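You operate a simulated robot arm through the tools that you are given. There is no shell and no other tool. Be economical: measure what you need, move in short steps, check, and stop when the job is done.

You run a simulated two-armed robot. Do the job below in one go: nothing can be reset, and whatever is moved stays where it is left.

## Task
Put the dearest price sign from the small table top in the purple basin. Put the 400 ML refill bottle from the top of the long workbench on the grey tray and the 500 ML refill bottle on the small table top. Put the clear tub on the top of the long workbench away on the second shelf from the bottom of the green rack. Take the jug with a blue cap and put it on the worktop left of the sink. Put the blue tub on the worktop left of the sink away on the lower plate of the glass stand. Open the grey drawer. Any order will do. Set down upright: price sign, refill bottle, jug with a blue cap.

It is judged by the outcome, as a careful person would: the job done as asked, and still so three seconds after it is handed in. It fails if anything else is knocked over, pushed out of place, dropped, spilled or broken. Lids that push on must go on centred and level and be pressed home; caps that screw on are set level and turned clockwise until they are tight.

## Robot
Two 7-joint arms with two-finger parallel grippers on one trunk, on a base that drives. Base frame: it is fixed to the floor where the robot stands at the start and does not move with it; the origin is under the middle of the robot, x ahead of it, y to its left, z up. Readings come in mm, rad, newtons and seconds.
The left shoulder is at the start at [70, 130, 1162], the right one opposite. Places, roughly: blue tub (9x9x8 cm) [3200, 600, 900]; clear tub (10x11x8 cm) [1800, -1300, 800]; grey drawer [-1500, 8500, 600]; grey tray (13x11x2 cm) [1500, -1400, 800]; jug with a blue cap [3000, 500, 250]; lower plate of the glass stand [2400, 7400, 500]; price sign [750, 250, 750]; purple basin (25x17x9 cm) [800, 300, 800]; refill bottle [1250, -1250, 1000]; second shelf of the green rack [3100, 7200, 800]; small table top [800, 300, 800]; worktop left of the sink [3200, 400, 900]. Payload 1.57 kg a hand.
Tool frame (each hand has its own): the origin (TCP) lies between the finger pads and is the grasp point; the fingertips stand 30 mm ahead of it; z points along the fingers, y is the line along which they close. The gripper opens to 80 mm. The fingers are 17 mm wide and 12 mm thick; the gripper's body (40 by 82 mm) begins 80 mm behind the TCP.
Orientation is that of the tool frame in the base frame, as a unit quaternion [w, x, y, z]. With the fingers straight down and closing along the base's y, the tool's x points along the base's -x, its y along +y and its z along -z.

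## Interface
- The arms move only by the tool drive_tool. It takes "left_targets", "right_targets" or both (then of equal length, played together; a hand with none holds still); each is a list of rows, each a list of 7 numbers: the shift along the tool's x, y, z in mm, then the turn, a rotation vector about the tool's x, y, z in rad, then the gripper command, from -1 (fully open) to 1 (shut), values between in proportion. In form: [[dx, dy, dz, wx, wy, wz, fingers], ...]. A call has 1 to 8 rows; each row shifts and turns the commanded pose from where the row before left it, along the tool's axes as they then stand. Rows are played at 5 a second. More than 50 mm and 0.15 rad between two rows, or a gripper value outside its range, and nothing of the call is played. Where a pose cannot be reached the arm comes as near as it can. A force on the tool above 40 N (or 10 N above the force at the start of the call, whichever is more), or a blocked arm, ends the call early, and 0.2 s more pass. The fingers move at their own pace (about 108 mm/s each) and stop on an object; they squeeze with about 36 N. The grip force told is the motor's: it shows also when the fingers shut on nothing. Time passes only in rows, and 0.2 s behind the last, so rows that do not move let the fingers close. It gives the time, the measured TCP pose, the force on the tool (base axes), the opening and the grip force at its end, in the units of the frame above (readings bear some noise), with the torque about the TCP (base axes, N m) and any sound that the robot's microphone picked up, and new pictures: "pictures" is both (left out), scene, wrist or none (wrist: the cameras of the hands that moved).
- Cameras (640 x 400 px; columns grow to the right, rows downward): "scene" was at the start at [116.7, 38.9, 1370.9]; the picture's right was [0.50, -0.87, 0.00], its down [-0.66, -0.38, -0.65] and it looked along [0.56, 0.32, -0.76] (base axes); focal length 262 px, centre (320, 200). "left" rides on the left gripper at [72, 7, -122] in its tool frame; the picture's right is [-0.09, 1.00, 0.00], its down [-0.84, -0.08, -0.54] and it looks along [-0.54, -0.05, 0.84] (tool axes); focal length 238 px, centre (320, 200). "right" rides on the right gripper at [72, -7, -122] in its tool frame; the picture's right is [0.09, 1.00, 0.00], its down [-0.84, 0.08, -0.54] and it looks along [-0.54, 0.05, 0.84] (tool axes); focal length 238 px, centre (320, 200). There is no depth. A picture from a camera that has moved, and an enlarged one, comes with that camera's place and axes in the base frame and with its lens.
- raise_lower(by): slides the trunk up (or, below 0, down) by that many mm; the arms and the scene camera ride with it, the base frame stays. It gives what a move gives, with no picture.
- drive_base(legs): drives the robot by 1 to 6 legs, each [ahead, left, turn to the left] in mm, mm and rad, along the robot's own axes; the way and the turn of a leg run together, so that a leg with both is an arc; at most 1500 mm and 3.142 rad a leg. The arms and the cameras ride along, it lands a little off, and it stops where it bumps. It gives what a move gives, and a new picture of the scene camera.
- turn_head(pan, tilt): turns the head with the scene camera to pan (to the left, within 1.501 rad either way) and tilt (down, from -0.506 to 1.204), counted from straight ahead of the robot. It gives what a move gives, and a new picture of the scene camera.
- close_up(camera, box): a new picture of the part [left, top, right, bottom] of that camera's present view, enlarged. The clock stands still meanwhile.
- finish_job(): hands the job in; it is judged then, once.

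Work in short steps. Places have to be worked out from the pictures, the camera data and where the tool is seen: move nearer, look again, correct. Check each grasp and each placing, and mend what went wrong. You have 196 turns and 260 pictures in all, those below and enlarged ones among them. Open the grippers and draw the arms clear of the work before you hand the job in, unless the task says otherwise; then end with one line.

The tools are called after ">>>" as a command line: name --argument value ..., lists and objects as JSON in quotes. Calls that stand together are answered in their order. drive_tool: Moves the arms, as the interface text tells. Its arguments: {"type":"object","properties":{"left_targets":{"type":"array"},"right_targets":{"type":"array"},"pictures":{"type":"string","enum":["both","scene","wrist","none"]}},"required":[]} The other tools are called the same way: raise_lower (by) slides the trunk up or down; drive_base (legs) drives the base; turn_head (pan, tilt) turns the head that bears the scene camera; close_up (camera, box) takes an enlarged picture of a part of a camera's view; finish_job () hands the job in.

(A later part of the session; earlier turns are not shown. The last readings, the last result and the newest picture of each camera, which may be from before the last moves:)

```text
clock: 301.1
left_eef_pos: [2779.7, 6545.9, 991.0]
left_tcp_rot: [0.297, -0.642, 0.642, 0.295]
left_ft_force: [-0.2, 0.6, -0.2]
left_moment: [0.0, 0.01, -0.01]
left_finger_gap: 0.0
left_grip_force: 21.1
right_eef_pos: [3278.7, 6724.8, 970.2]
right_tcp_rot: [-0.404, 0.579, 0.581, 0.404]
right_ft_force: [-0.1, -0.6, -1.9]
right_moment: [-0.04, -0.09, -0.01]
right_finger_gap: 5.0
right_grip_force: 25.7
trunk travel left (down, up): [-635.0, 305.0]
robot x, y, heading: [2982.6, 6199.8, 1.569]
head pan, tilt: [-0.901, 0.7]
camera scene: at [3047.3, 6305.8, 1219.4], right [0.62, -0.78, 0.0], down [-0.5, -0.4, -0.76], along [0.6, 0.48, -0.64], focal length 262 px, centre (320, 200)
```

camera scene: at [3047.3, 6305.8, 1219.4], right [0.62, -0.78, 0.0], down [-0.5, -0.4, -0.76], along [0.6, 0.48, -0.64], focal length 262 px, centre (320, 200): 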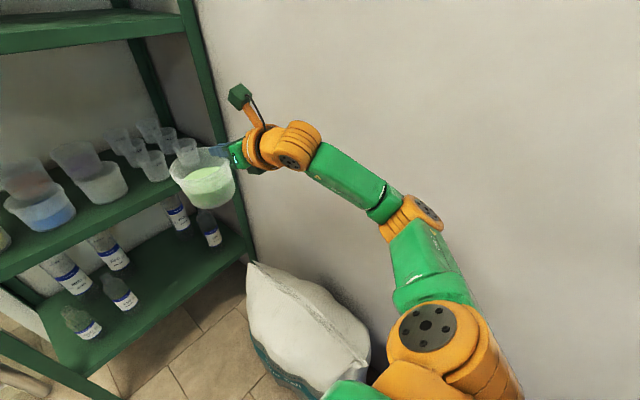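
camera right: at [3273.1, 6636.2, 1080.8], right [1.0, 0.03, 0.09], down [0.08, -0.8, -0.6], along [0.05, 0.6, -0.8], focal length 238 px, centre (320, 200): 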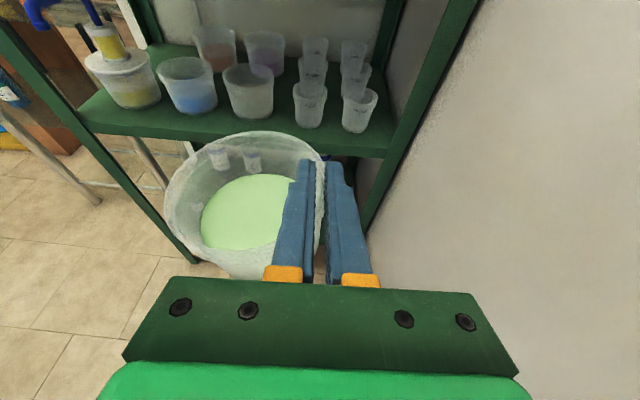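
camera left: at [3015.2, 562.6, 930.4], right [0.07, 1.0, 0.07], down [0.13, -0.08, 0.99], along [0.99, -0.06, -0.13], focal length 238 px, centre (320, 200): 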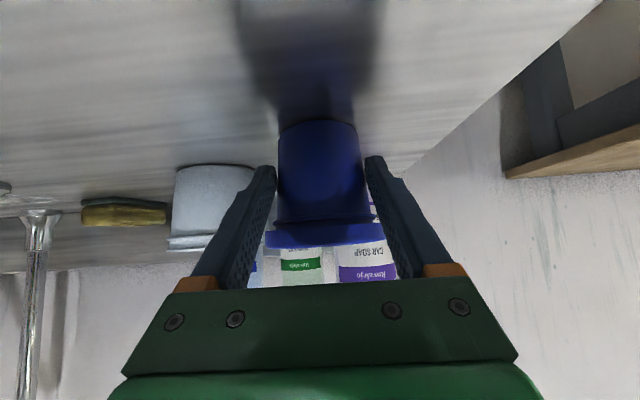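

Elbow stays outside the rack. Plan: enter straight over the blue cup at height, then swing the base left ~0.25 rad so the tub ends over the free slot. I bring the hand to 130 mm lateral and drive up to the rack.

>>> drive_tool --right_targets '[[4, -42, 12, 0, 0, 0, 1], [4, -42, 12, 0, 0, 0, 1], [4, -42, 12, 0, 0, 0, 1], [5, -41, 12, 0, 0, 0, 1]]' --pictures "none"

>>> drive_base --legs '[[0, 38, 0.03], [220, 0, 0]]'

>>> turn_head --pan -0.2 --tilt 0.5

>>> close_up --camera "right" --box '[0, 0, 640, 400]'

```text
clock: 302.1
left_eef_pos: [2778.3, 6544.8, 991.1]
left_tcp_rot: [-0.298, 0.642, -0.642, -0.295]
left_ft_force: [-1.2, -0.9, 0.6]
left_moment: [0.02, 0.01, 0.04]
left_finger_gap: 0.2
left_grip_force: 21.2
right_eef_pos: [3111.6, 6775.2, 973.2]
right_tcp_rot: [-0.402, 0.58, 0.581, 0.405]
right_ft_force: [-1.0, -0.1, -2.1]
right_moment: [-0.03, -0.12, -0.03]
right_finger_gap: 5.1
right_grip_force: 25.5
trunk travel left (down, up): [-635.0, 305.0]
robot x, y, heading: [2982.7, 6203.5, 1.572]
head pan, tilt: [-0.901, 0.7]
```

```text
clock: 304.3
left_eef_pos: [2724.2, 6760.9, 991.8]
left_tcp_rot: [-0.294, 0.651, -0.632, -0.301]
left_ft_force: [0.4, -0.2, 1.2]
left_moment: [-0.06, 0.02, -0.02]
left_finger_gap: 0.0
left_grip_force: 21.5
right_eef_pos: [3050.3, 7000.8, 974.1]
right_tcp_rot: [-0.41, 0.571, 0.59, 0.398]
right_ft_force: [-0.2, 0.3, -2.1]
right_moment: [-0.02, -0.14, 0.01]
right_finger_gap: 4.9
right_grip_force: 25.1
trunk travel left (down, up): [-635.0, 305.0]
robot x, y, heading: [2939.3, 6426.6, 1.599]
head pan, tilt: [-0.901, 0.7]
camera scene: at [2998.8, 6529.8, 1219.5], right [0.64, -0.76, 0.0], down [-0.49, -0.42, -0.76], along [0.58, 0.49, -0.64], focal length 262 px, centre (320, 200)
```

scene: 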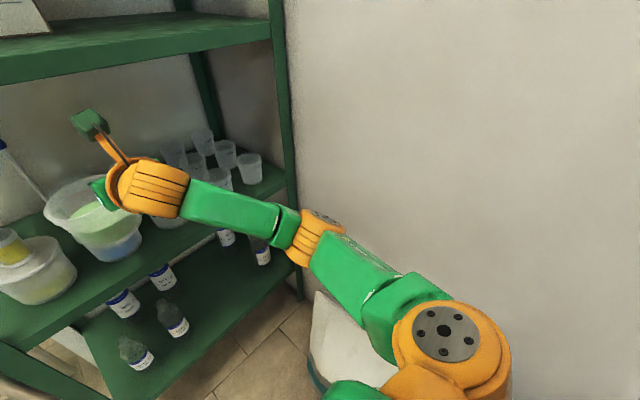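

```text
clock: 305.4
left_eef_pos: [2725.2, 6762.1, 991.2]
left_tcp_rot: [-0.293, 0.652, -0.633, -0.298]
left_ft_force: [-0.4, 0.3, 0.5]
left_moment: [-0.01, 0.04, -0.01]
left_finger_gap: 0.0
left_grip_force: 21.2
right_eef_pos: [3051.4, 7001.3, 973.4]
right_tcp_rot: [-0.41, 0.57, 0.59, 0.398]
right_ft_force: [-0.6, 0.4, -2.0]
right_moment: [-0.03, -0.11, 0.01]
right_finger_gap: 5.1
right_grip_force: 25.2
trunk travel left (down, up): [-635.0, 305.0]
robot x, y, heading: [2937.1, 6430.3, 1.602]
head pan, tilt: [-0.201, 0.499]
camera scene: at [2949.5, 6565.5, 1237.1], right [0.99, -0.17, 0.0], down [-0.08, -0.47, -0.88], along [0.15, 0.86, -0.48], focal length 262 px, centre (320, 200)
```

scene: 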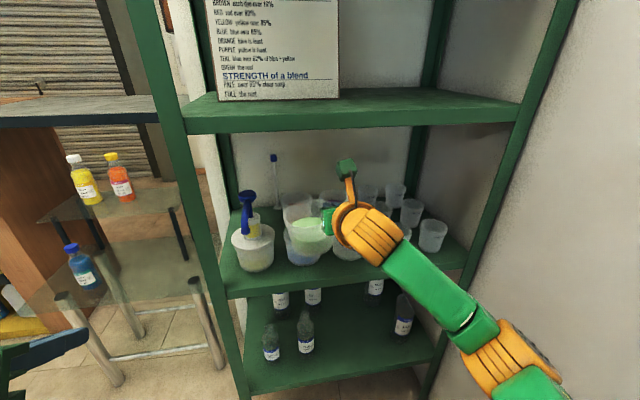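

```text
1.00 times, centred on (320, 200) of right (not enlarged: the box is as wide or as high as the picture)
camera zoom: at [3046.9, 6911.9, 1083.5], right [0.99, 0.06, 0.09], down [0.1, -0.8, -0.6], along [0.03, 0.6, -0.8], focal length 238 px, centre (320, 200)
```

zoom: 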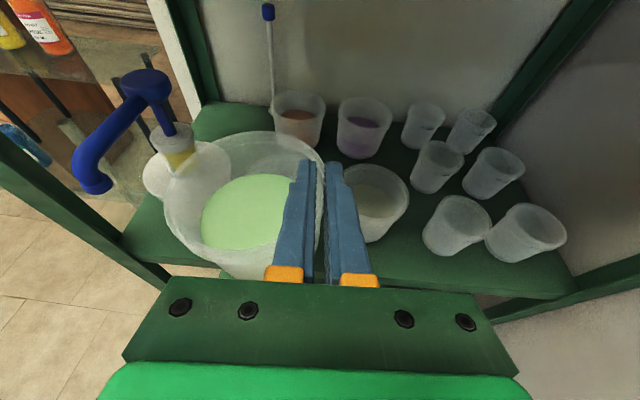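

Tub is above the front cups' height. Advance 120 mm and check.

>>> drive_base --legs '[[120, 0, 0]]'

>>> close_up --camera "scene" --box '[210, 120, 450, 300]'

```text
clock: 306.6
left_eef_pos: [2719.1, 6878.2, 991.9]
left_tcp_rot: [-0.293, 0.652, -0.632, -0.3]
left_ft_force: [-1.0, 0.5, -1.0]
left_moment: [0.01, 0.02, -0.04]
left_finger_gap: 0.0
left_grip_force: 21.5
right_eef_pos: [3047.4, 7116.8, 975.4]
right_tcp_rot: [-0.409, 0.571, 0.589, 0.398]
right_ft_force: [0.3, 0.1, -2.3]
right_moment: [-0.02, -0.09, -0.02]
right_finger_gap: 4.7
right_grip_force: 25.0
trunk travel left (down, up): [-635.0, 305.0]
robot x, y, heading: [2938.5, 6541.5, 1.598]
head pan, tilt: [-0.201, 0.499]
camera scene: at [2945.9, 6681.1, 1237.3], right [0.99, -0.17, 0.0], down [-0.08, -0.47, -0.88], along [0.15, 0.87, -0.48], focal length 262 px, centre (320, 200)
```

scene: 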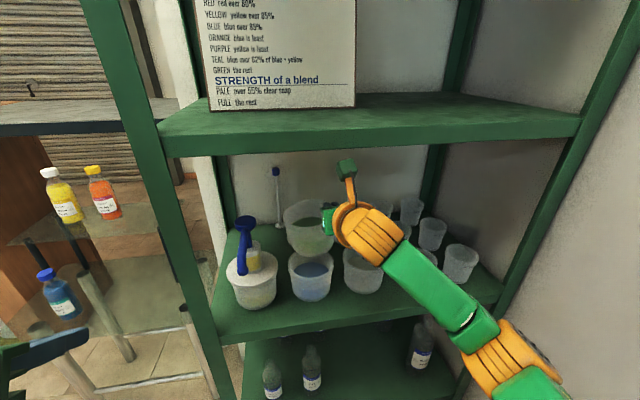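

```text
2.22 times, centred on (330, 210) of scene
camera zoom: at [2945.9, 6681.1, 1237.3], right [0.99, -0.17, 0.0], down [-0.08, -0.47, -0.88], along [0.15, 0.87, -0.48], focal length 581 px, centre (298, 178)
```

zoom: 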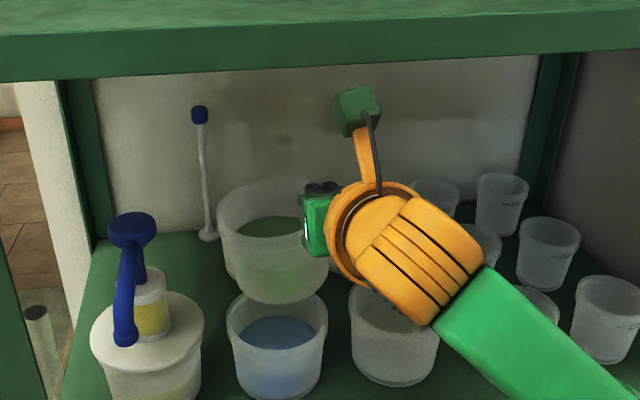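

Good clearance. Advance the last 118 mm, then swing left 0.22 rad.

>>> drive_base --legs '[[118, 0, 0]]'

>>> drive_base --legs '[[0, 0, 0.21]]'

>>> close_up --camera "right" --box '[0, 0, 640, 400]'

```text
clock: 307.8
left_eef_pos: [2716.3, 6994.5, 992.3]
left_tcp_rot: [-0.292, 0.652, -0.632, -0.3]
left_ft_force: [-1.1, -0.4, -0.1]
left_moment: [0.0, -0.03, -0.01]
left_finger_gap: 0.1
left_grip_force: 21.2
right_eef_pos: [3044.0, 7233.8, 973.2]
right_tcp_rot: [-0.411, 0.569, 0.591, 0.397]
right_ft_force: [-0.3, 0.9, -2.6]
right_moment: [0.01, -0.09, -0.02]
right_finger_gap: 4.7
right_grip_force: 25.1
trunk travel left (down, up): [-635.0, 305.0]
robot x, y, heading: [2928.2, 6658.8, 1.605]
head pan, tilt: [-0.201, 0.499]
camera scene: at [2942.1, 6797.8, 1237.3], right [0.99, -0.17, 0.0], down [-0.08, -0.47, -0.88], along [0.15, 0.87, -0.48], focal length 262 px, centre (320, 200)
```

scene: 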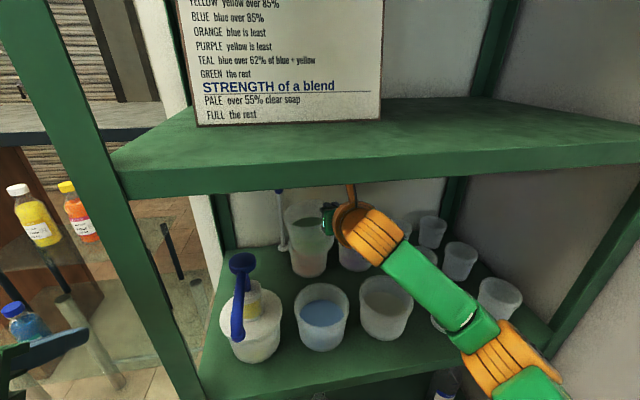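

```text
clock: 309.0
left_eef_pos: [2651.3, 6944.9, 991.3]
left_tcp_rot: [-0.258, 0.715, -0.56, -0.329]
left_ft_force: [-0.3, -0.2, 0.1]
left_moment: [-0.01, -0.02, 0.01]
left_finger_gap: 0.0
left_grip_force: 21.2
right_eef_pos: [2921.3, 7245.7, 974.4]
right_tcp_rot: [-0.449, 0.506, 0.647, 0.353]
right_ft_force: [-0.6, 0.8, -2.4]
right_moment: [-0.04, -0.1, 0.02]
right_finger_gap: 4.4
right_grip_force: 24.6
trunk travel left (down, up): [-635.0, 305.0]
robot x, y, heading: [2928.2, 6658.4, 1.809]
head pan, tilt: [-0.201, 0.499]
camera scene: at [2912.6, 6798.9, 1237.1], right [1.0, 0.04, 0.0], down [0.02, -0.48, -0.88], along [-0.04, 0.88, -0.48], focal length 262 px, centre (320, 200)
```

scene: 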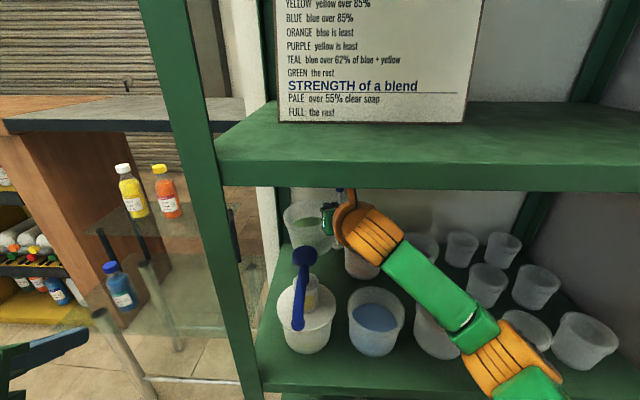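

```text
1.00 times, centred on (320, 200) of right (not enlarged: the box is as wide or as high as the picture)
camera zoom: at [2935.2, 7158.0, 1083.4], right [0.96, 0.27, 0.09], down [0.27, -0.76, -0.6], along [-0.09, 0.6, -0.8], focal length 238 px, centre (320, 200)
```

zoom: 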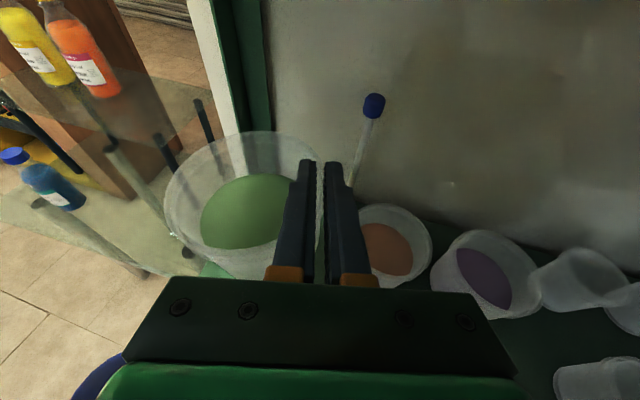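

The tub is over the free slot (≈[2872,7240]); outer finger clears the orange cup. Lower the right arm 90 mm.

>>> drive_tool --right_targets '[[-21, 0, 8, 0, 0, 0, 1], [-21, 0, 8, 0, 0, 0, 1], [-21, 0, 8, 0, 0, 0, 1], [-21, 0, 7, 0, 0, 0, 1]]' --pictures "wrist"

>>> close_up --camera "scene" --box '[240, 160, 460, 370]'

```text
clock: 310.0
left_eef_pos: [2650.5, 6942.5, 990.9]
left_tcp_rot: [-0.26, 0.714, -0.56, -0.329]
left_ft_force: [0.1, -1.0, 0.5]
left_moment: [-0.01, 0.02, 0.01]
left_finger_gap: 0.0
left_grip_force: 21.5
right_eef_pos: [2920.0, 7245.4, 883.4]
right_tcp_rot: [-0.45, 0.505, 0.647, 0.352]
right_ft_force: [-0.3, -0.7, -2.9]
right_moment: [0.01, -0.08, 0.02]
right_finger_gap: 4.5
right_grip_force: 24.8
trunk travel left (down, up): [-635.0, 305.0]
robot x, y, heading: [2928.8, 6657.8, 1.812]
head pan, tilt: [-0.201, 0.499]
camera right: at [2935.0, 7157.7, 993.3], right [0.96, 0.27, 0.09], down [0.27, -0.76, -0.6], along [-0.1, 0.6, -0.8], focal length 238 px, centre (320, 200)
```

right: 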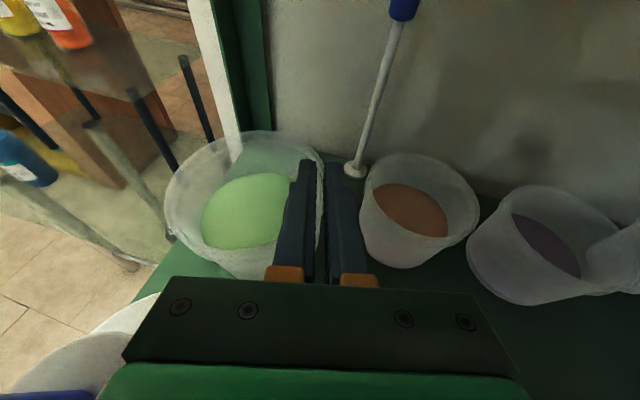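

```text
1.90 times, centred on (350, 265) of scene
camera zoom: at [2912.1, 6798.8, 1237.1], right [1.0, 0.04, 0.0], down [0.02, -0.48, -0.88], along [-0.04, 0.88, -0.48], focal length 498 px, centre (263, 76)
```

zoom: 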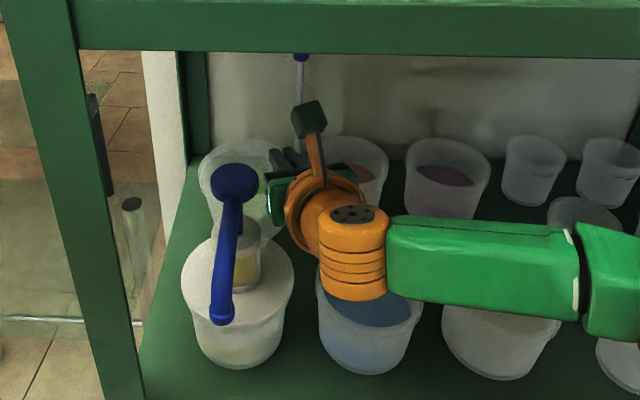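

Continue lowering in small steps to contact.

>>> drive_tool --right_targets '[[-5, 0, 1.8, 0, 0, 0, 1], [-3, 0, 1.1, 0, 0, 0, 1], [-3, 0, 1.1, 0, 0, 0, 1], [-2, 0, 0.7, 0, 0, 0, 1], [-2, 0, 0.7, 0, 0, 0, 1]]' --pictures "none"

```text
clock: 311.2
left_eef_pos: [2651.3, 6942.5, 991.8]
left_tcp_rot: [-0.259, 0.715, -0.56, -0.329]
left_ft_force: [0.3, 0.0, -0.7]
left_moment: [-0.01, -0.01, 0.02]
left_finger_gap: 0.2
left_grip_force: 21.2
right_eef_pos: [2919.6, 7245.6, 866.6]
right_tcp_rot: [-0.45, 0.505, 0.646, 0.353]
right_ft_force: [-0.8, -0.7, -1.8]
right_moment: [-0.03, -0.1, -0.01]
right_finger_gap: 4.8
right_grip_force: 25.0
trunk travel left (down, up): [-635.0, 305.0]
robot x, y, heading: [2928.3, 6656.9, 1.814]
head pan, tilt: [-0.201, 0.499]
```

No contact yet; keep lowering.

>>> drive_tool --right_targets '[[-2, 0, 0.7, 0, 0, 0, 1], [-2, 0, 0.7, 0, 0, 0, 1], [-2, 0, 0.7, 0, 0, 0, 1], [-2, 0, 0.7, 0, 0, 0, 1], [-2, 0, 0.7, 0, 0, 0, 1]]' --pictures "wrist"

```text
clock: 312.4
left_eef_pos: [2651.1, 6943.4, 990.9]
left_tcp_rot: [-0.258, 0.715, -0.56, -0.329]
left_ft_force: [-0.6, -0.2, -0.1]
left_moment: [0.02, -0.03, -0.02]
left_finger_gap: 0.2
left_grip_force: 21.6
right_eef_pos: [2918.8, 7244.6, 855.6]
right_tcp_rot: [-0.447, 0.507, 0.647, 0.353]
right_ft_force: [0.4, 0.7, -3.1]
right_moment: [-0.02, -0.11, -0.02]
right_finger_gap: 4.4
right_grip_force: 24.9
trunk travel left (down, up): [-635.0, 305.0]
robot x, y, heading: [2928.3, 6656.3, 1.813]
head pan, tilt: [-0.201, 0.499]
camera right: at [2934.1, 7157.2, 967.5], right [0.96, 0.27, 0.09], down [0.27, -0.76, -0.59], along [-0.09, 0.59, -0.8], focal length 238 px, centre (320, 200)
```

right: 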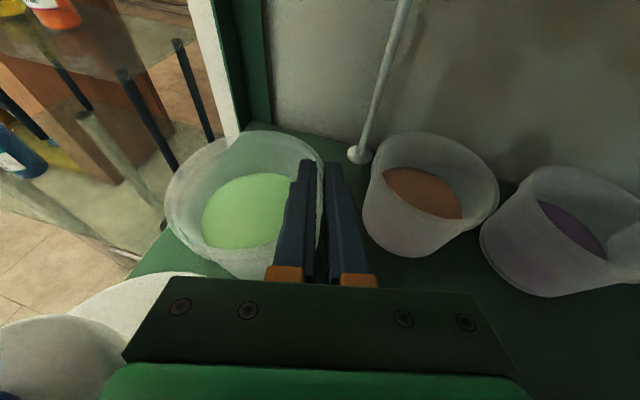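

>>> close_up --camera "scene" --box '[260, 200, 420, 370]'

```text
2.35 times, centred on (340, 285) of scene
camera zoom: at [2912.5, 6798.8, 1237.1], right [1.0, 0.04, 0.0], down [0.02, -0.48, -0.88], along [-0.04, 0.88, -0.48], focal length 616 px, centre (273, 0)
```

zoom: 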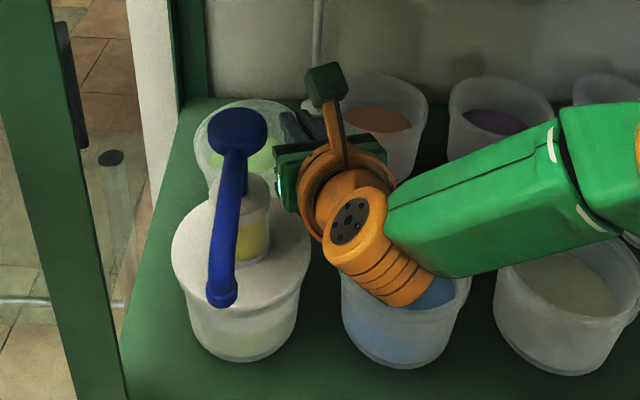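

Wrist is still above the blue cup. Continue in 1.5 mm steps watching force.

>>> drive_tool --right_targets '[[-1.5, 0, 0.5, 0, 0, 0, 1], [-1.5, 0, 0.5, 0, 0, 0, 1], [-1.5, 0, 0.5, 0, 0, 0, 1]]' --pictures "none"

>>> close_up --camera "scene" --box '[260, 200, 420, 370]'

```text
clock: 313.2
left_eef_pos: [2650.2, 6944.0, 991.4]
left_tcp_rot: [-0.258, 0.715, -0.56, -0.329]
left_ft_force: [0.6, 0.1, 0.0]
left_moment: [-0.03, 0.0, 0.01]
left_finger_gap: 0.0
left_grip_force: 22.1
right_eef_pos: [2919.5, 7245.1, 853.1]
right_tcp_rot: [-0.447, 0.507, 0.648, 0.352]
right_ft_force: [0.4, -1.0, -2.3]
right_moment: [0.01, -0.1, -0.03]
right_finger_gap: 4.5
right_grip_force: 25.0
trunk travel left (down, up): [-635.0, 305.0]
robot x, y, heading: [2928.5, 6659.6, 1.813]
head pan, tilt: [-0.201, 0.499]
```

```text
2.35 times, centred on (340, 285) of scene
camera zoom: at [2912.4, 6798.8, 1237.1], right [1.0, 0.04, 0.0], down [0.02, -0.48, -0.88], along [-0.04, 0.88, -0.48], focal length 616 px, centre (273, 0)
```

zoom: 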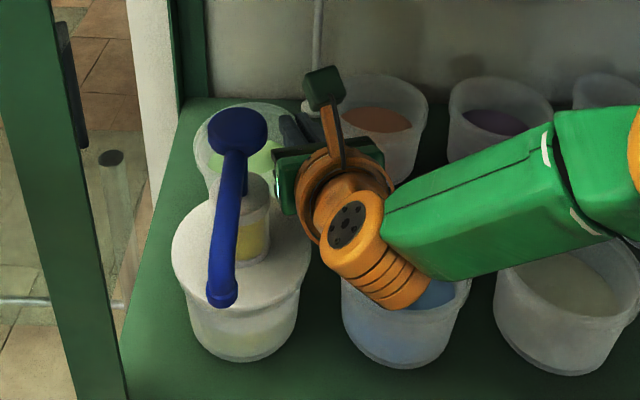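

>>> drive_tool --right_targets '[[-2, 0, 0.7, 0, 0, 0, 1], [-2, 0, 0.7, 0, 0, 0, 1], [0, 0, 0, 0, 0, 0, 1]]' --pictures "wrist"

```text
clock: 314.0
left_eef_pos: [2651.5, 6942.6, 991.4]
left_tcp_rot: [-0.259, 0.715, -0.56, -0.329]
left_ft_force: [-0.5, -0.4, -0.3]
left_moment: [-0.01, 0.01, 0.01]
left_finger_gap: 0.0
left_grip_force: 20.9
right_eef_pos: [2919.8, 7243.2, 852.4]
right_tcp_rot: [-0.444, 0.508, 0.649, 0.352]
right_ft_force: [-1.0, 0.3, -2.2]
right_moment: [-0.02, -0.12, -0.02]
right_finger_gap: 4.5
right_grip_force: 24.9
right hand out of reach, approached as far as the arm can: row 2
trunk travel left (down, up): [-635.0, 305.0]
robot x, y, heading: [2930.9, 6654.4, 1.815]
head pan, tilt: [-0.201, 0.499]
camera right: at [2933.0, 7156.9, 961.7], right [0.96, 0.27, 0.09], down [0.27, -0.76, -0.59], along [-0.09, 0.59, -0.8], focal length 238 px, centre (320, 200)
```

right: 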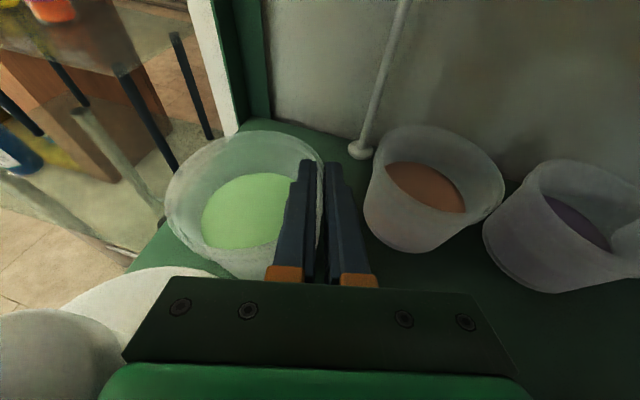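

It is the arm's reach limit, not contact. I lower the trunk instead, 10 mm.

>>> raise_lower --by -8

>>> raise_lower --by -5

```text
clock: 314.6
left_eef_pos: [2652.6, 6942.4, 983.1]
left_tcp_rot: [-0.26, 0.714, -0.56, -0.329]
left_ft_force: [0.1, -1.1, -0.5]
left_moment: [-0.03, 0.02, 0.05]
left_finger_gap: 0.1
left_grip_force: 21.7
right_eef_pos: [2921.1, 7243.3, 843.7]
right_tcp_rot: [-0.445, 0.508, 0.647, 0.354]
right_ft_force: [1.3, 0.4, 3.7]
right_moment: [-0.02, 0.23, -0.02]
right_finger_gap: 4.4
right_grip_force: 24.9
trunk travel left (down, up): [-627.0, 313.0]
robot x, y, heading: [2927.7, 6659.8, 1.807]
head pan, tilt: [-0.201, 0.499]
```

```text
clock: 315.1
left_eef_pos: [2651.7, 6941.8, 979.2]
left_tcp_rot: [-0.259, 0.714, -0.56, -0.329]
left_ft_force: [-0.3, 0.6, -0.3]
left_moment: [0.0, -0.01, -0.04]
left_finger_gap: 0.0
left_grip_force: 20.9
right_eef_pos: [2920.5, 7243.8, 838.4]
right_tcp_rot: [-0.444, 0.509, 0.647, 0.353]
right_ft_force: [2.2, 0.5, 5.3]
right_moment: [-0.19, 0.07, 0.06]
right_finger_gap: 4.5
right_grip_force: 25.3
trunk travel left (down, up): [-622.0, 318.0]
robot x, y, heading: [2929.3, 6657.6, 1.815]
head pan, tilt: [-0.201, 0.499]
```

Contact felt; the tub should now be levelled. Check views.

>>> close_up --camera "right" --box '[0, 0, 640, 400]'

>>> close_up --camera "scene" --box '[260, 200, 420, 370]'

```text
1.00 times, centred on (320, 200) of right (not enlarged: the box is as wide or as high as the picture)
camera zoom: at [2934.0, 7155.5, 949.6], right [0.96, 0.27, 0.09], down [0.27, -0.76, -0.59], along [-0.09, 0.59, -0.8], focal length 238 px, centre (320, 200)
```

zoom: 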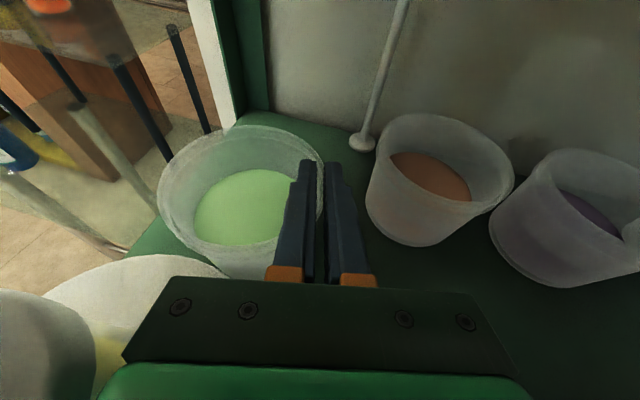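

```text
2.35 times, centred on (340, 285) of scene
camera zoom: at [2913.6, 6796.9, 1224.3], right [1.0, 0.04, 0.0], down [0.02, -0.48, -0.88], along [-0.04, 0.88, -0.48], focal length 616 px, centre (273, 0)
```

zoom: 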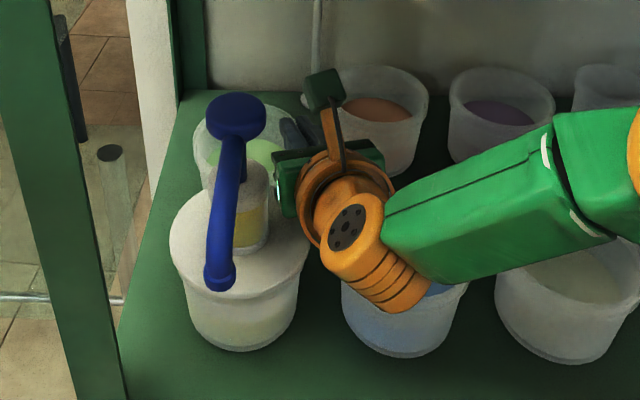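

Release by opening to ~18 mm, then raise the trunk straight up.

>>> drive_tool --right_targets '[[0, 0, 0, 0, 0, 0, 0.8], [0, 0, 0, 0, 0, 0, 0.58], [0, 0, 0, 0, 0, 0, 0.55]]' --pictures "wrist"

>>> raise_lower --by 30

>>> close_up --camera "right" --box '[0, 0, 640, 400]'

```text
clock: 315.9
left_eef_pos: [2650.7, 6941.9, 979.8]
left_tcp_rot: [-0.26, 0.714, -0.56, -0.33]
left_ft_force: [0.2, -0.3, -0.8]
left_moment: [0.02, 0.0, 0.0]
left_finger_gap: 0.0
left_grip_force: 21.1
right_eef_pos: [2919.4, 7243.0, 838.7]
right_tcp_rot: [-0.444, 0.508, 0.648, 0.353]
right_ft_force: [0.4, -0.2, -0.9]
right_moment: [0.01, 0.0, 0.01]
right_finger_gap: 17.9
right_grip_force: 0.1
trunk travel left (down, up): [-622.0, 318.0]
robot x, y, heading: [2930.7, 6657.3, 1.815]
head pan, tilt: [-0.201, 0.499]
camera right: at [2932.9, 7156.3, 949.0], right [0.96, 0.27, 0.09], down [0.27, -0.76, -0.59], along [-0.09, 0.59, -0.8], focal length 238 px, centre (320, 200)
```

right: 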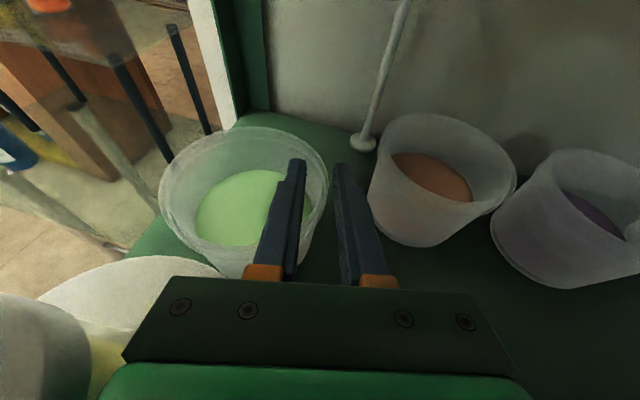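

```text
clock: 316.6
left_eef_pos: [2650.4, 6943.1, 1008.1]
left_tcp_rot: [-0.26, 0.715, -0.56, -0.329]
left_ft_force: [0.9, -0.4, 0.0]
left_moment: [-0.04, -0.01, 0.01]
left_finger_gap: 0.0
left_grip_force: 21.4
right_eef_pos: [2920.0, 7244.0, 868.1]
right_tcp_rot: [-0.445, 0.507, 0.648, 0.353]
right_ft_force: [0.3, -0.1, -0.6]
right_moment: [0.01, 0.01, -0.02]
right_finger_gap: 17.9
right_grip_force: 0.2
trunk travel left (down, up): [-652.0, 288.0]
robot x, y, heading: [2931.4, 6656.5, 1.808]
head pan, tilt: [-0.201, 0.499]
```

```text
1.00 times, centred on (320, 200) of right (not enlarged: the box is as wide or as high as the picture)
camera zoom: at [2933.0, 7156.4, 979.1], right [0.96, 0.27, 0.09], down [0.27, -0.76, -0.59], along [-0.09, 0.59, -0.8], focal length 238 px, centre (320, 200)
```

zoom: 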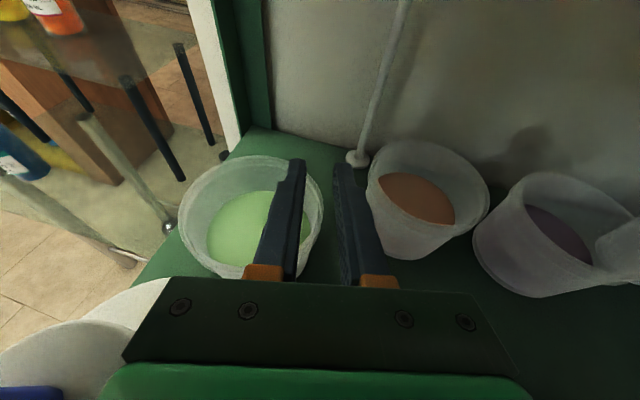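

Tub stays on the shelf. Raise 65 mm more, swing back and reverse out.

>>> raise_lower --by 65

>>> drive_base --legs '[[0, 0, -0.21], [-400, 0, 0]]'

>>> turn_head --pan 0.1 --tilt 0.55

```text
clock: 317.7
left_eef_pos: [2651.8, 6940.6, 1069.0]
left_tcp_rot: [-0.259, 0.714, -0.56, -0.33]
left_ft_force: [0.4, 0.1, -0.7]
left_moment: [-0.02, -0.01, -0.03]
left_finger_gap: 0.0
left_grip_force: 21.2
right_eef_pos: [2920.3, 7236.5, 915.5]
right_tcp_rot: [-0.436, 0.511, 0.656, 0.345]
right_ft_force: [0.2, -0.3, 0.2]
right_moment: [0.03, 0.0, 0.03]
right_finger_gap: 17.9
right_grip_force: 0.0
trunk travel left (down, up): [-717.0, 223.0]
robot x, y, heading: [2927.1, 6655.7, 1.81]
head pan, tilt: [-0.201, 0.499]
```

```text
clock: 321.0
left_eef_pos: [2730.9, 6592.8, 1072.4]
left_tcp_rot: [-0.294, 0.649, -0.635, -0.298]
left_ft_force: [0.1, 0.2, -0.9]
left_moment: [0.02, 0.01, -0.02]
left_finger_gap: 0.2
left_grip_force: 20.8
right_eef_pos: [3057.7, 6827.0, 932.1]
right_tcp_rot: [-0.403, 0.576, 0.589, 0.399]
right_ft_force: [0.7, -0.2, -0.5]
right_moment: [0.01, 0.01, -0.01]
right_finger_gap: 18.1
right_grip_force: 0.2
trunk travel left (down, up): [-717.0, 223.0]
robot x, y, heading: [2939.5, 6249.9, 1.594]
head pan, tilt: [-0.201, 0.499]
camera scene: at [2955.1, 6394.6, 1319.1], right [0.98, -0.18, 0.0], down [-0.08, -0.47, -0.88], along [0.16, 0.86, -0.48], focal length 262 px, centre (320, 200)
```

scene: 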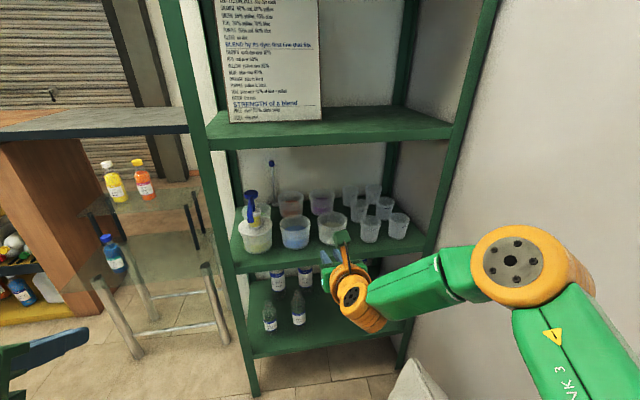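

```text
clock: 321.8
left_eef_pos: [2732.0, 6591.3, 1074.0]
left_tcp_rot: [-0.294, 0.649, -0.635, -0.299]
left_ft_force: [1.5, 0.1, 0.1]
left_moment: [-0.01, -0.02, -0.02]
left_finger_gap: 0.0
left_grip_force: 21.5
right_eef_pos: [3058.0, 6827.5, 934.7]
right_tcp_rot: [-0.404, 0.575, 0.589, 0.399]
right_ft_force: [-0.1, -0.6, -0.6]
right_moment: [0.02, -0.01, -0.05]
right_finger_gap: 17.8
right_grip_force: 0.0
trunk travel left (down, up): [-717.0, 223.0]
robot x, y, heading: [2940.5, 6255.3, 1.593]
head pan, tilt: [0.099, 0.55]
camera scene: at [2928.1, 6392.9, 1314.7], right [0.99, 0.12, 0.0], down [0.06, -0.52, -0.85], along [-0.1, 0.85, -0.52], focal length 262 px, centre (320, 200)
```

scene: 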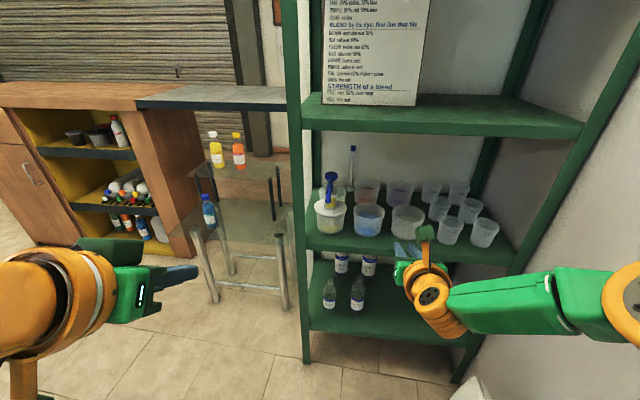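

Clear tub is delivered. Now to recover the blue tub: I go back down the aisle and look along the floor.

>>> drive_base --legs '[[-1100, 0, 0], [0, 560, 0], [0, 0, 1.571], [0, 0, 1.55], [1000, 0, 0]]'

```text
clock: 342.6
left_eef_pos: [2543.1, 3812.7, 1073.7]
left_tcp_rot: [0.291, 0.653, 0.631, -0.301]
left_ft_force: [-0.2, 0.1, 0.6]
left_moment: [-0.03, -0.02, 0.01]
left_finger_gap: 0.1
left_grip_force: 21.6
right_eef_pos: [2202.4, 3595.5, 934.4]
right_tcp_rot: [-0.411, -0.572, 0.592, -0.392]
right_ft_force: [-0.6, 0.1, -0.1]
right_moment: [0.01, 0.0, 0.01]
right_finger_gap: 18.0
right_grip_force: 0.0
trunk travel left (down, up): [-717.0, 223.0]
robot x, y, heading: [2350.2, 4163.5, -1.602]
head pan, tilt: [0.099, 0.55]
camera scene: at [2357.2, 4022.8, 1314.7], right [-1.0, -0.07, 0.0], down [-0.03, 0.52, -0.85], along [0.06, -0.85, -0.52], focal length 262 px, centre (320, 200)
```

scene: 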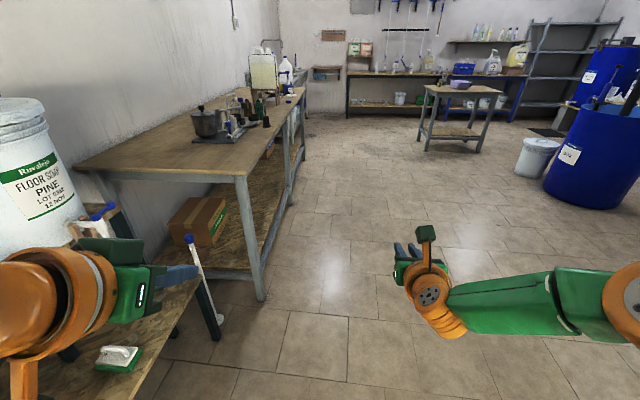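

>>> close_up --camera "scene" --box '[260, 90, 580, 290]'

```text
2.00 times, centred on (420, 190) of scene
camera zoom: at [2357.2, 4022.8, 1314.7], right [-1.0, -0.07, 0.0], down [-0.03, 0.52, -0.85], along [0.06, -0.85, -0.52], focal length 523 px, centre (120, 220)
```

zoom: 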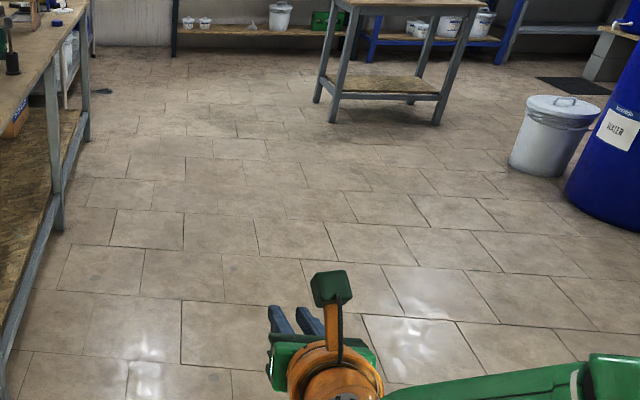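

The right hand may hide part of the floor where it fell; I raise that hand and look again.

>>> drive_tool --right_targets '[[45, 0, -15, 0, 0, 0, 0.5], [45, 0, -15, 0, 0, 0, 0.5], [45, 0, -15, 0, 0, 0, 0.5], [45, 0, -15, 0, 0, 0, 0.5], [45, 0, -15, 0, 0, 0, 0.5], [45, 0, -15, 0, 0, 0, 0.5]]' --pictures "scene"

```text
clock: 344.0
left_eef_pos: [2544.7, 3813.8, 1073.2]
left_tcp_rot: [0.29, 0.653, 0.631, -0.302]
left_ft_force: [1.0, 0.7, 0.0]
left_moment: [0.01, -0.01, 0.01]
left_finger_gap: 0.1
left_grip_force: 21.3
right_eef_pos: [2207.1, 3584.6, 1216.2]
right_tcp_rot: [-0.41, -0.573, 0.592, -0.391]
right_ft_force: [0.1, 0.3, 0.2]
right_moment: [0.01, -0.01, 0.0]
right_finger_gap: 20.2
right_grip_force: 0.0
trunk travel left (down, up): [-717.0, 223.0]
robot x, y, heading: [2353.3, 4161.4, -1.606]
head pan, tilt: [0.099, 0.55]
camera scene: at [2358.2, 4022.9, 1314.7], right [-1.0, -0.07, 0.0], down [-0.04, 0.52, -0.85], along [0.06, -0.85, -0.52], focal length 262 px, centre (320, 200)
```

scene: 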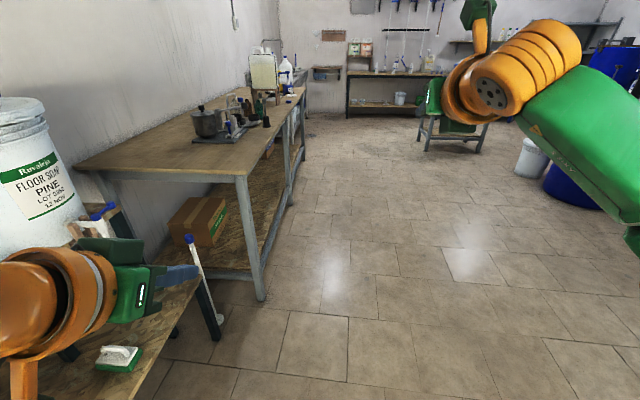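

Nothing here; the base may have pushed it along. I turn to face −x and look around to the right.

>>> drive_base --legs '[[0, 0, -1.571]]'

>>> turn_head --pan -1.0 --tilt 0.75

```text
clock: 348.1
left_eef_pos: [2010.4, 3958.2, 1073.6]
left_tcp_rot: [0.0, 0.908, 0.002, -0.42]
left_ft_force: [0.2, -0.5, 0.0]
left_moment: [0.0, 0.01, 0.01]
left_finger_gap: 0.3
left_grip_force: 21.2
right_eef_pos: [1771.2, 4288.0, 1217.3]
right_tcp_rot: [-0.568, -0.001, 0.823, 0.003]
right_ft_force: [-0.6, -0.1, -0.3]
right_moment: [0.0, 0.05, 0.01]
right_finger_gap: 19.8
right_grip_force: 0.1
trunk travel left (down, up): [-717.0, 223.0]
robot x, y, heading: [2352.3, 4161.6, -3.142]
head pan, tilt: [0.099, 0.55]
camera scene: at [2213.3, 4152.6, 1314.6], right [-0.1, 0.99, 0.0], down [0.52, 0.05, -0.85], along [-0.85, -0.09, -0.52], focal length 262 px, centre (320, 200)
```

scene: 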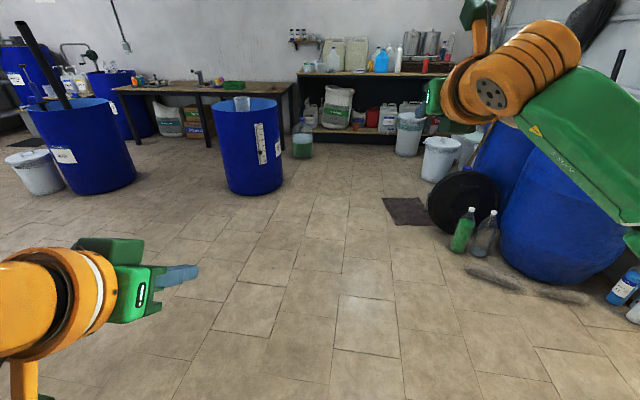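

```text
clock: 349.4
left_eef_pos: [2009.8, 3959.4, 1073.7]
left_tcp_rot: [0.0, 0.908, 0.002, -0.419]
left_ft_force: [0.0, 0.3, 0.6]
left_moment: [0.0, -0.02, 0.0]
left_finger_gap: 0.2
left_grip_force: 21.1
right_eef_pos: [1771.0, 4288.6, 1218.6]
right_tcp_rot: [-0.568, -0.001, 0.823, 0.003]
right_ft_force: [-0.4, -0.4, -0.1]
right_moment: [-0.02, 0.02, -0.04]
right_finger_gap: 19.8
right_grip_force: 0.2
trunk travel left (down, up): [-717.0, 223.0]
robot x, y, heading: [2351.6, 4160.5, -3.142]
head pan, tilt: [-1.0, 0.75]
camera scene: at [2257.6, 4231.5, 1297.3], right [0.84, 0.54, 0.0], down [0.37, -0.57, -0.73], along [-0.4, 0.61, -0.68], focal length 262 px, centre (320, 200)
```

scene: 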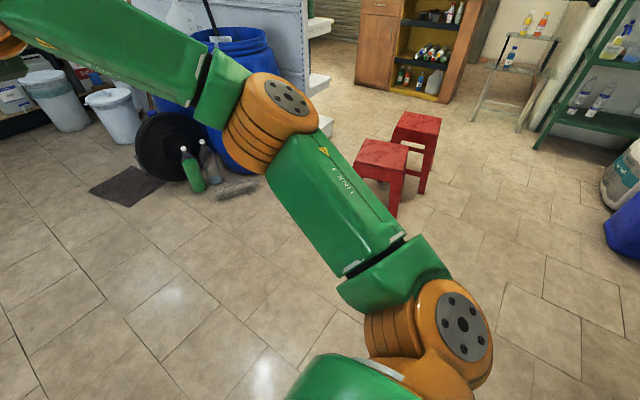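

Still unseen: the blind zone right next to the robot (≈[2000–2300, 4300]) is the best candidate, as the base could have pushed it there. I step away to +y and look back at that spot.

>>> drive_base --legs '[[-150, 0, 0], [0, 800, 0]]'

>>> turn_head --pan 0.9 --tilt 0.7

```text
clock: 354.7
left_eef_pos: [2171.2, 3155.8, 1073.5]
left_tcp_rot: [0.002, 0.908, 0.006, -0.419]
left_ft_force: [-0.8, -0.3, 0.1]
left_moment: [0.01, 0.04, 0.02]
left_finger_gap: 0.1
left_grip_force: 21.5
right_eef_pos: [1926.3, 3482.1, 1217.8]
right_tcp_rot: [-0.568, -0.004, 0.823, 0.001]
right_ft_force: [-0.5, -0.5, 0.6]
right_moment: [0.01, 0.01, -0.01]
right_finger_gap: 19.9
right_grip_force: 0.0
trunk travel left (down, up): [-717.0, 223.0]
robot x, y, heading: [2513.6, 3357.2, -3.126]
head pan, tilt: [-1.0, 0.75]
camera scene: at [2414.1, 3430.2, 1297.2], right [0.83, 0.55, 0.0], down [0.38, -0.57, -0.73], along [-0.4, 0.61, -0.68], focal length 262 px, centre (320, 200)
```

scene: 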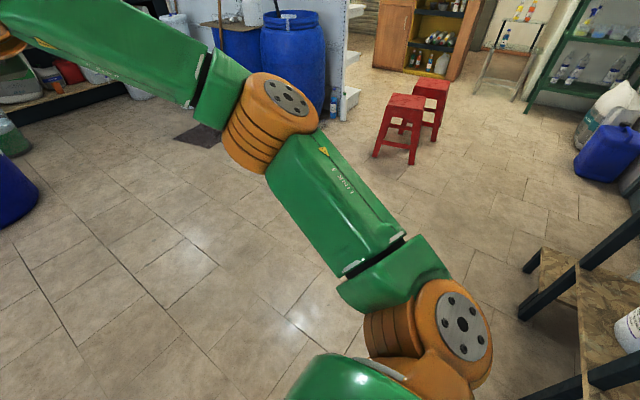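

```text
clock: 356.6
left_eef_pos: [2170.8, 3154.5, 1073.8]
left_tcp_rot: [0.001, 0.908, 0.006, -0.419]
left_ft_force: [-0.8, 0.5, -0.3]
left_moment: [0.0, 0.01, 0.02]
left_finger_gap: 0.0
left_grip_force: 21.7
right_eef_pos: [1927.6, 3481.2, 1217.6]
right_tcp_rot: [-0.568, -0.004, 0.823, 0.001]
right_ft_force: [0.5, 0.0, 0.0]
right_moment: [-0.01, 0.02, 0.0]
right_finger_gap: 20.2
right_grip_force: 0.0
trunk travel left (down, up): [-717.0, 223.0]
robot x, y, heading: [2508.1, 3359.0, -3.132]
head pan, tilt: [0.901, 0.7]
camera scene: at [2407.8, 3293.2, 1301.5], right [-0.79, 0.61, 0.0], down [0.39, 0.51, -0.76], along [-0.47, -0.61, -0.64], focal length 262 px, centre (320, 200)
```

scene: 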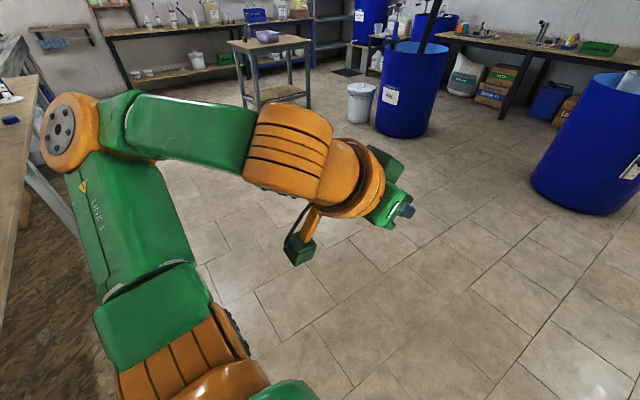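

I mis-stepped (left was −y). I turn to face +y; with the head panned left this looks straight over the suspect area.

>>> drive_base --legs '[[0, 0, -1.571]]'

```text
clock: 360.8
left_eef_pos: [2300.8, 3699.2, 1074.4]
left_tcp_rot: [-0.293, 0.65, -0.634, -0.299]
left_ft_force: [-0.6, 1.0, 0.5]
left_moment: [0.01, 0.0, -0.01]
left_finger_gap: 0.0
left_grip_force: 21.4
right_eef_pos: [2623.2, 3946.6, 1216.9]
right_tcp_rot: [-0.405, 0.574, 0.589, 0.4]
right_ft_force: [-0.6, 0.1, -1.1]
right_moment: [0.02, 0.03, 0.0]
right_finger_gap: 19.9
right_grip_force: 0.0
trunk travel left (down, up): [-717.0, 223.0]
robot x, y, heading: [2510.9, 3360.4, 1.599]
head pan, tilt: [0.901, 0.7]
camera scene: at [2440.6, 3462.3, 1301.5], right [0.6, 0.8, 0.0], down [0.52, -0.39, -0.76], along [-0.61, 0.46, -0.64], focal length 262 px, centre (320, 200)
```

scene: 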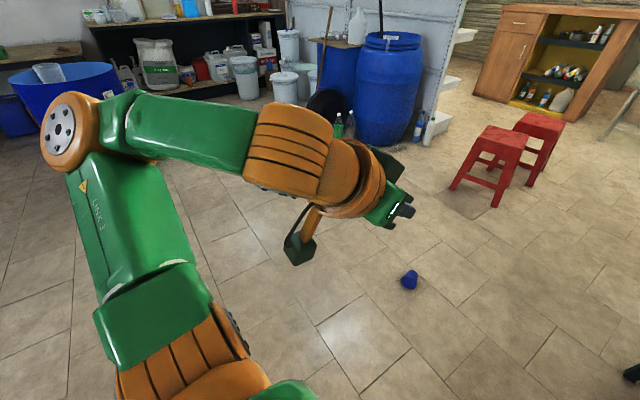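

Found it at ≈[2083,4349] on the floor. I zoom in on it.

>>> close_up --camera "scene" --box '[379, 255, 439, 305]'

```text
8.00 times, centred on (409, 280) of scene
camera zoom: at [2440.6, 3462.3, 1301.5], right [0.6, 0.8, 0.0], down [0.52, -0.39, -0.76], along [-0.61, 0.46, -0.64], focal length 2093 px, centre (-392, -440)
```

zoom: 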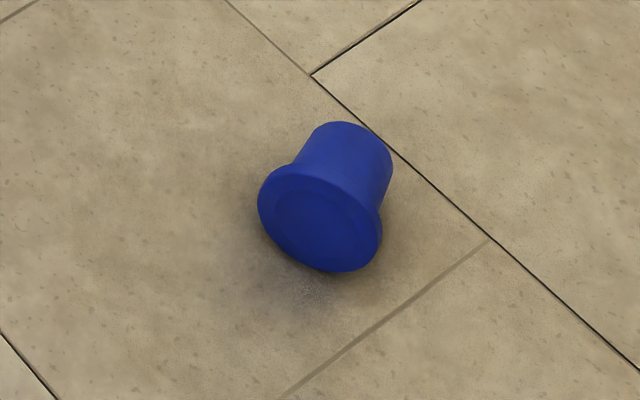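

The tub lies on its side, lid on, lid pointing roughly toward [+0.63,−0.77]. To upright it when pitching the hand up, I approach from its base side (robot at ≈[2000,4655], heading −0.885) with the right hand.

>>> drive_base --legs '[[1295, 0, 0], [0, 475, 0], [0, 0, -1.3], [0, 0, -1.184]]'

>>> turn_head --pan -0.35 --tilt 1.15

```text
clock: 375.8
left_eef_pos: [2373.1, 4485.8, 1073.6]
left_tcp_rot: [0.377, 0.398, 0.816, -0.185]
left_ft_force: [0.6, 0.0, 0.1]
left_moment: [0.0, 0.03, -0.02]
left_finger_gap: 0.1
left_grip_force: 21.2
right_eef_pos: [2260.9, 4095.2, 1218.1]
right_tcp_rot: [0.252, 0.74, -0.36, 0.509]
right_ft_force: [0.4, 0.4, 0.0]
right_moment: [-0.01, -0.04, 0.01]
right_finger_gap: 20.0
right_grip_force: 0.1
trunk travel left (down, up): [-717.0, 223.0]
robot x, y, heading: [2000.5, 4630.3, -0.905]
head pan, tilt: [0.901, 0.7]
camera scene: at [2117.8, 4591.6, 1301.5], right [-0.01, -1.0, 0.0], down [-0.64, 0.0, -0.76], along [0.76, 0.0, -0.64], focal length 262 px, centre (320, 200)
```

scene: 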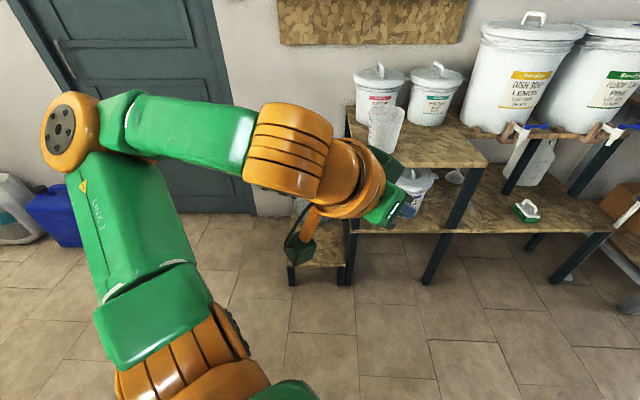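

```text
clock: 377.3
left_eef_pos: [2371.3, 4485.3, 1073.1]
left_tcp_rot: [0.377, 0.397, 0.816, -0.184]
left_ft_force: [-0.6, 0.6, 0.6]
left_moment: [-0.03, 0.0, -0.02]
left_finger_gap: 0.0
left_grip_force: 21.3
right_eef_pos: [2260.6, 4094.3, 1216.6]
right_tcp_rot: [0.252, 0.74, -0.361, 0.509]
right_ft_force: [-0.2, -0.8, -0.4]
right_moment: [0.0, -0.02, 0.01]
right_finger_gap: 20.0
right_grip_force: 0.0
trunk travel left (down, up): [-717.0, 223.0]
robot x, y, heading: [2004.1, 4633.9, -0.905]
head pan, tilt: [-0.351, 1.15]
camera scene: at [2051.2, 4535.2, 1268.4], right [-0.95, -0.31, 0.0], down [-0.28, 0.87, -0.41], along [0.13, -0.39, -0.91], focal length 262 px, centre (320, 200)
```

scene: 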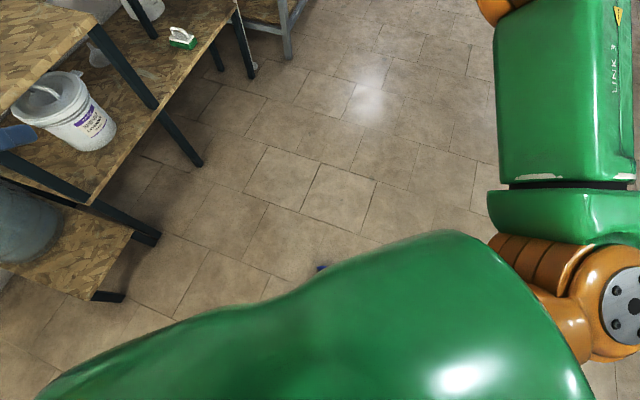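

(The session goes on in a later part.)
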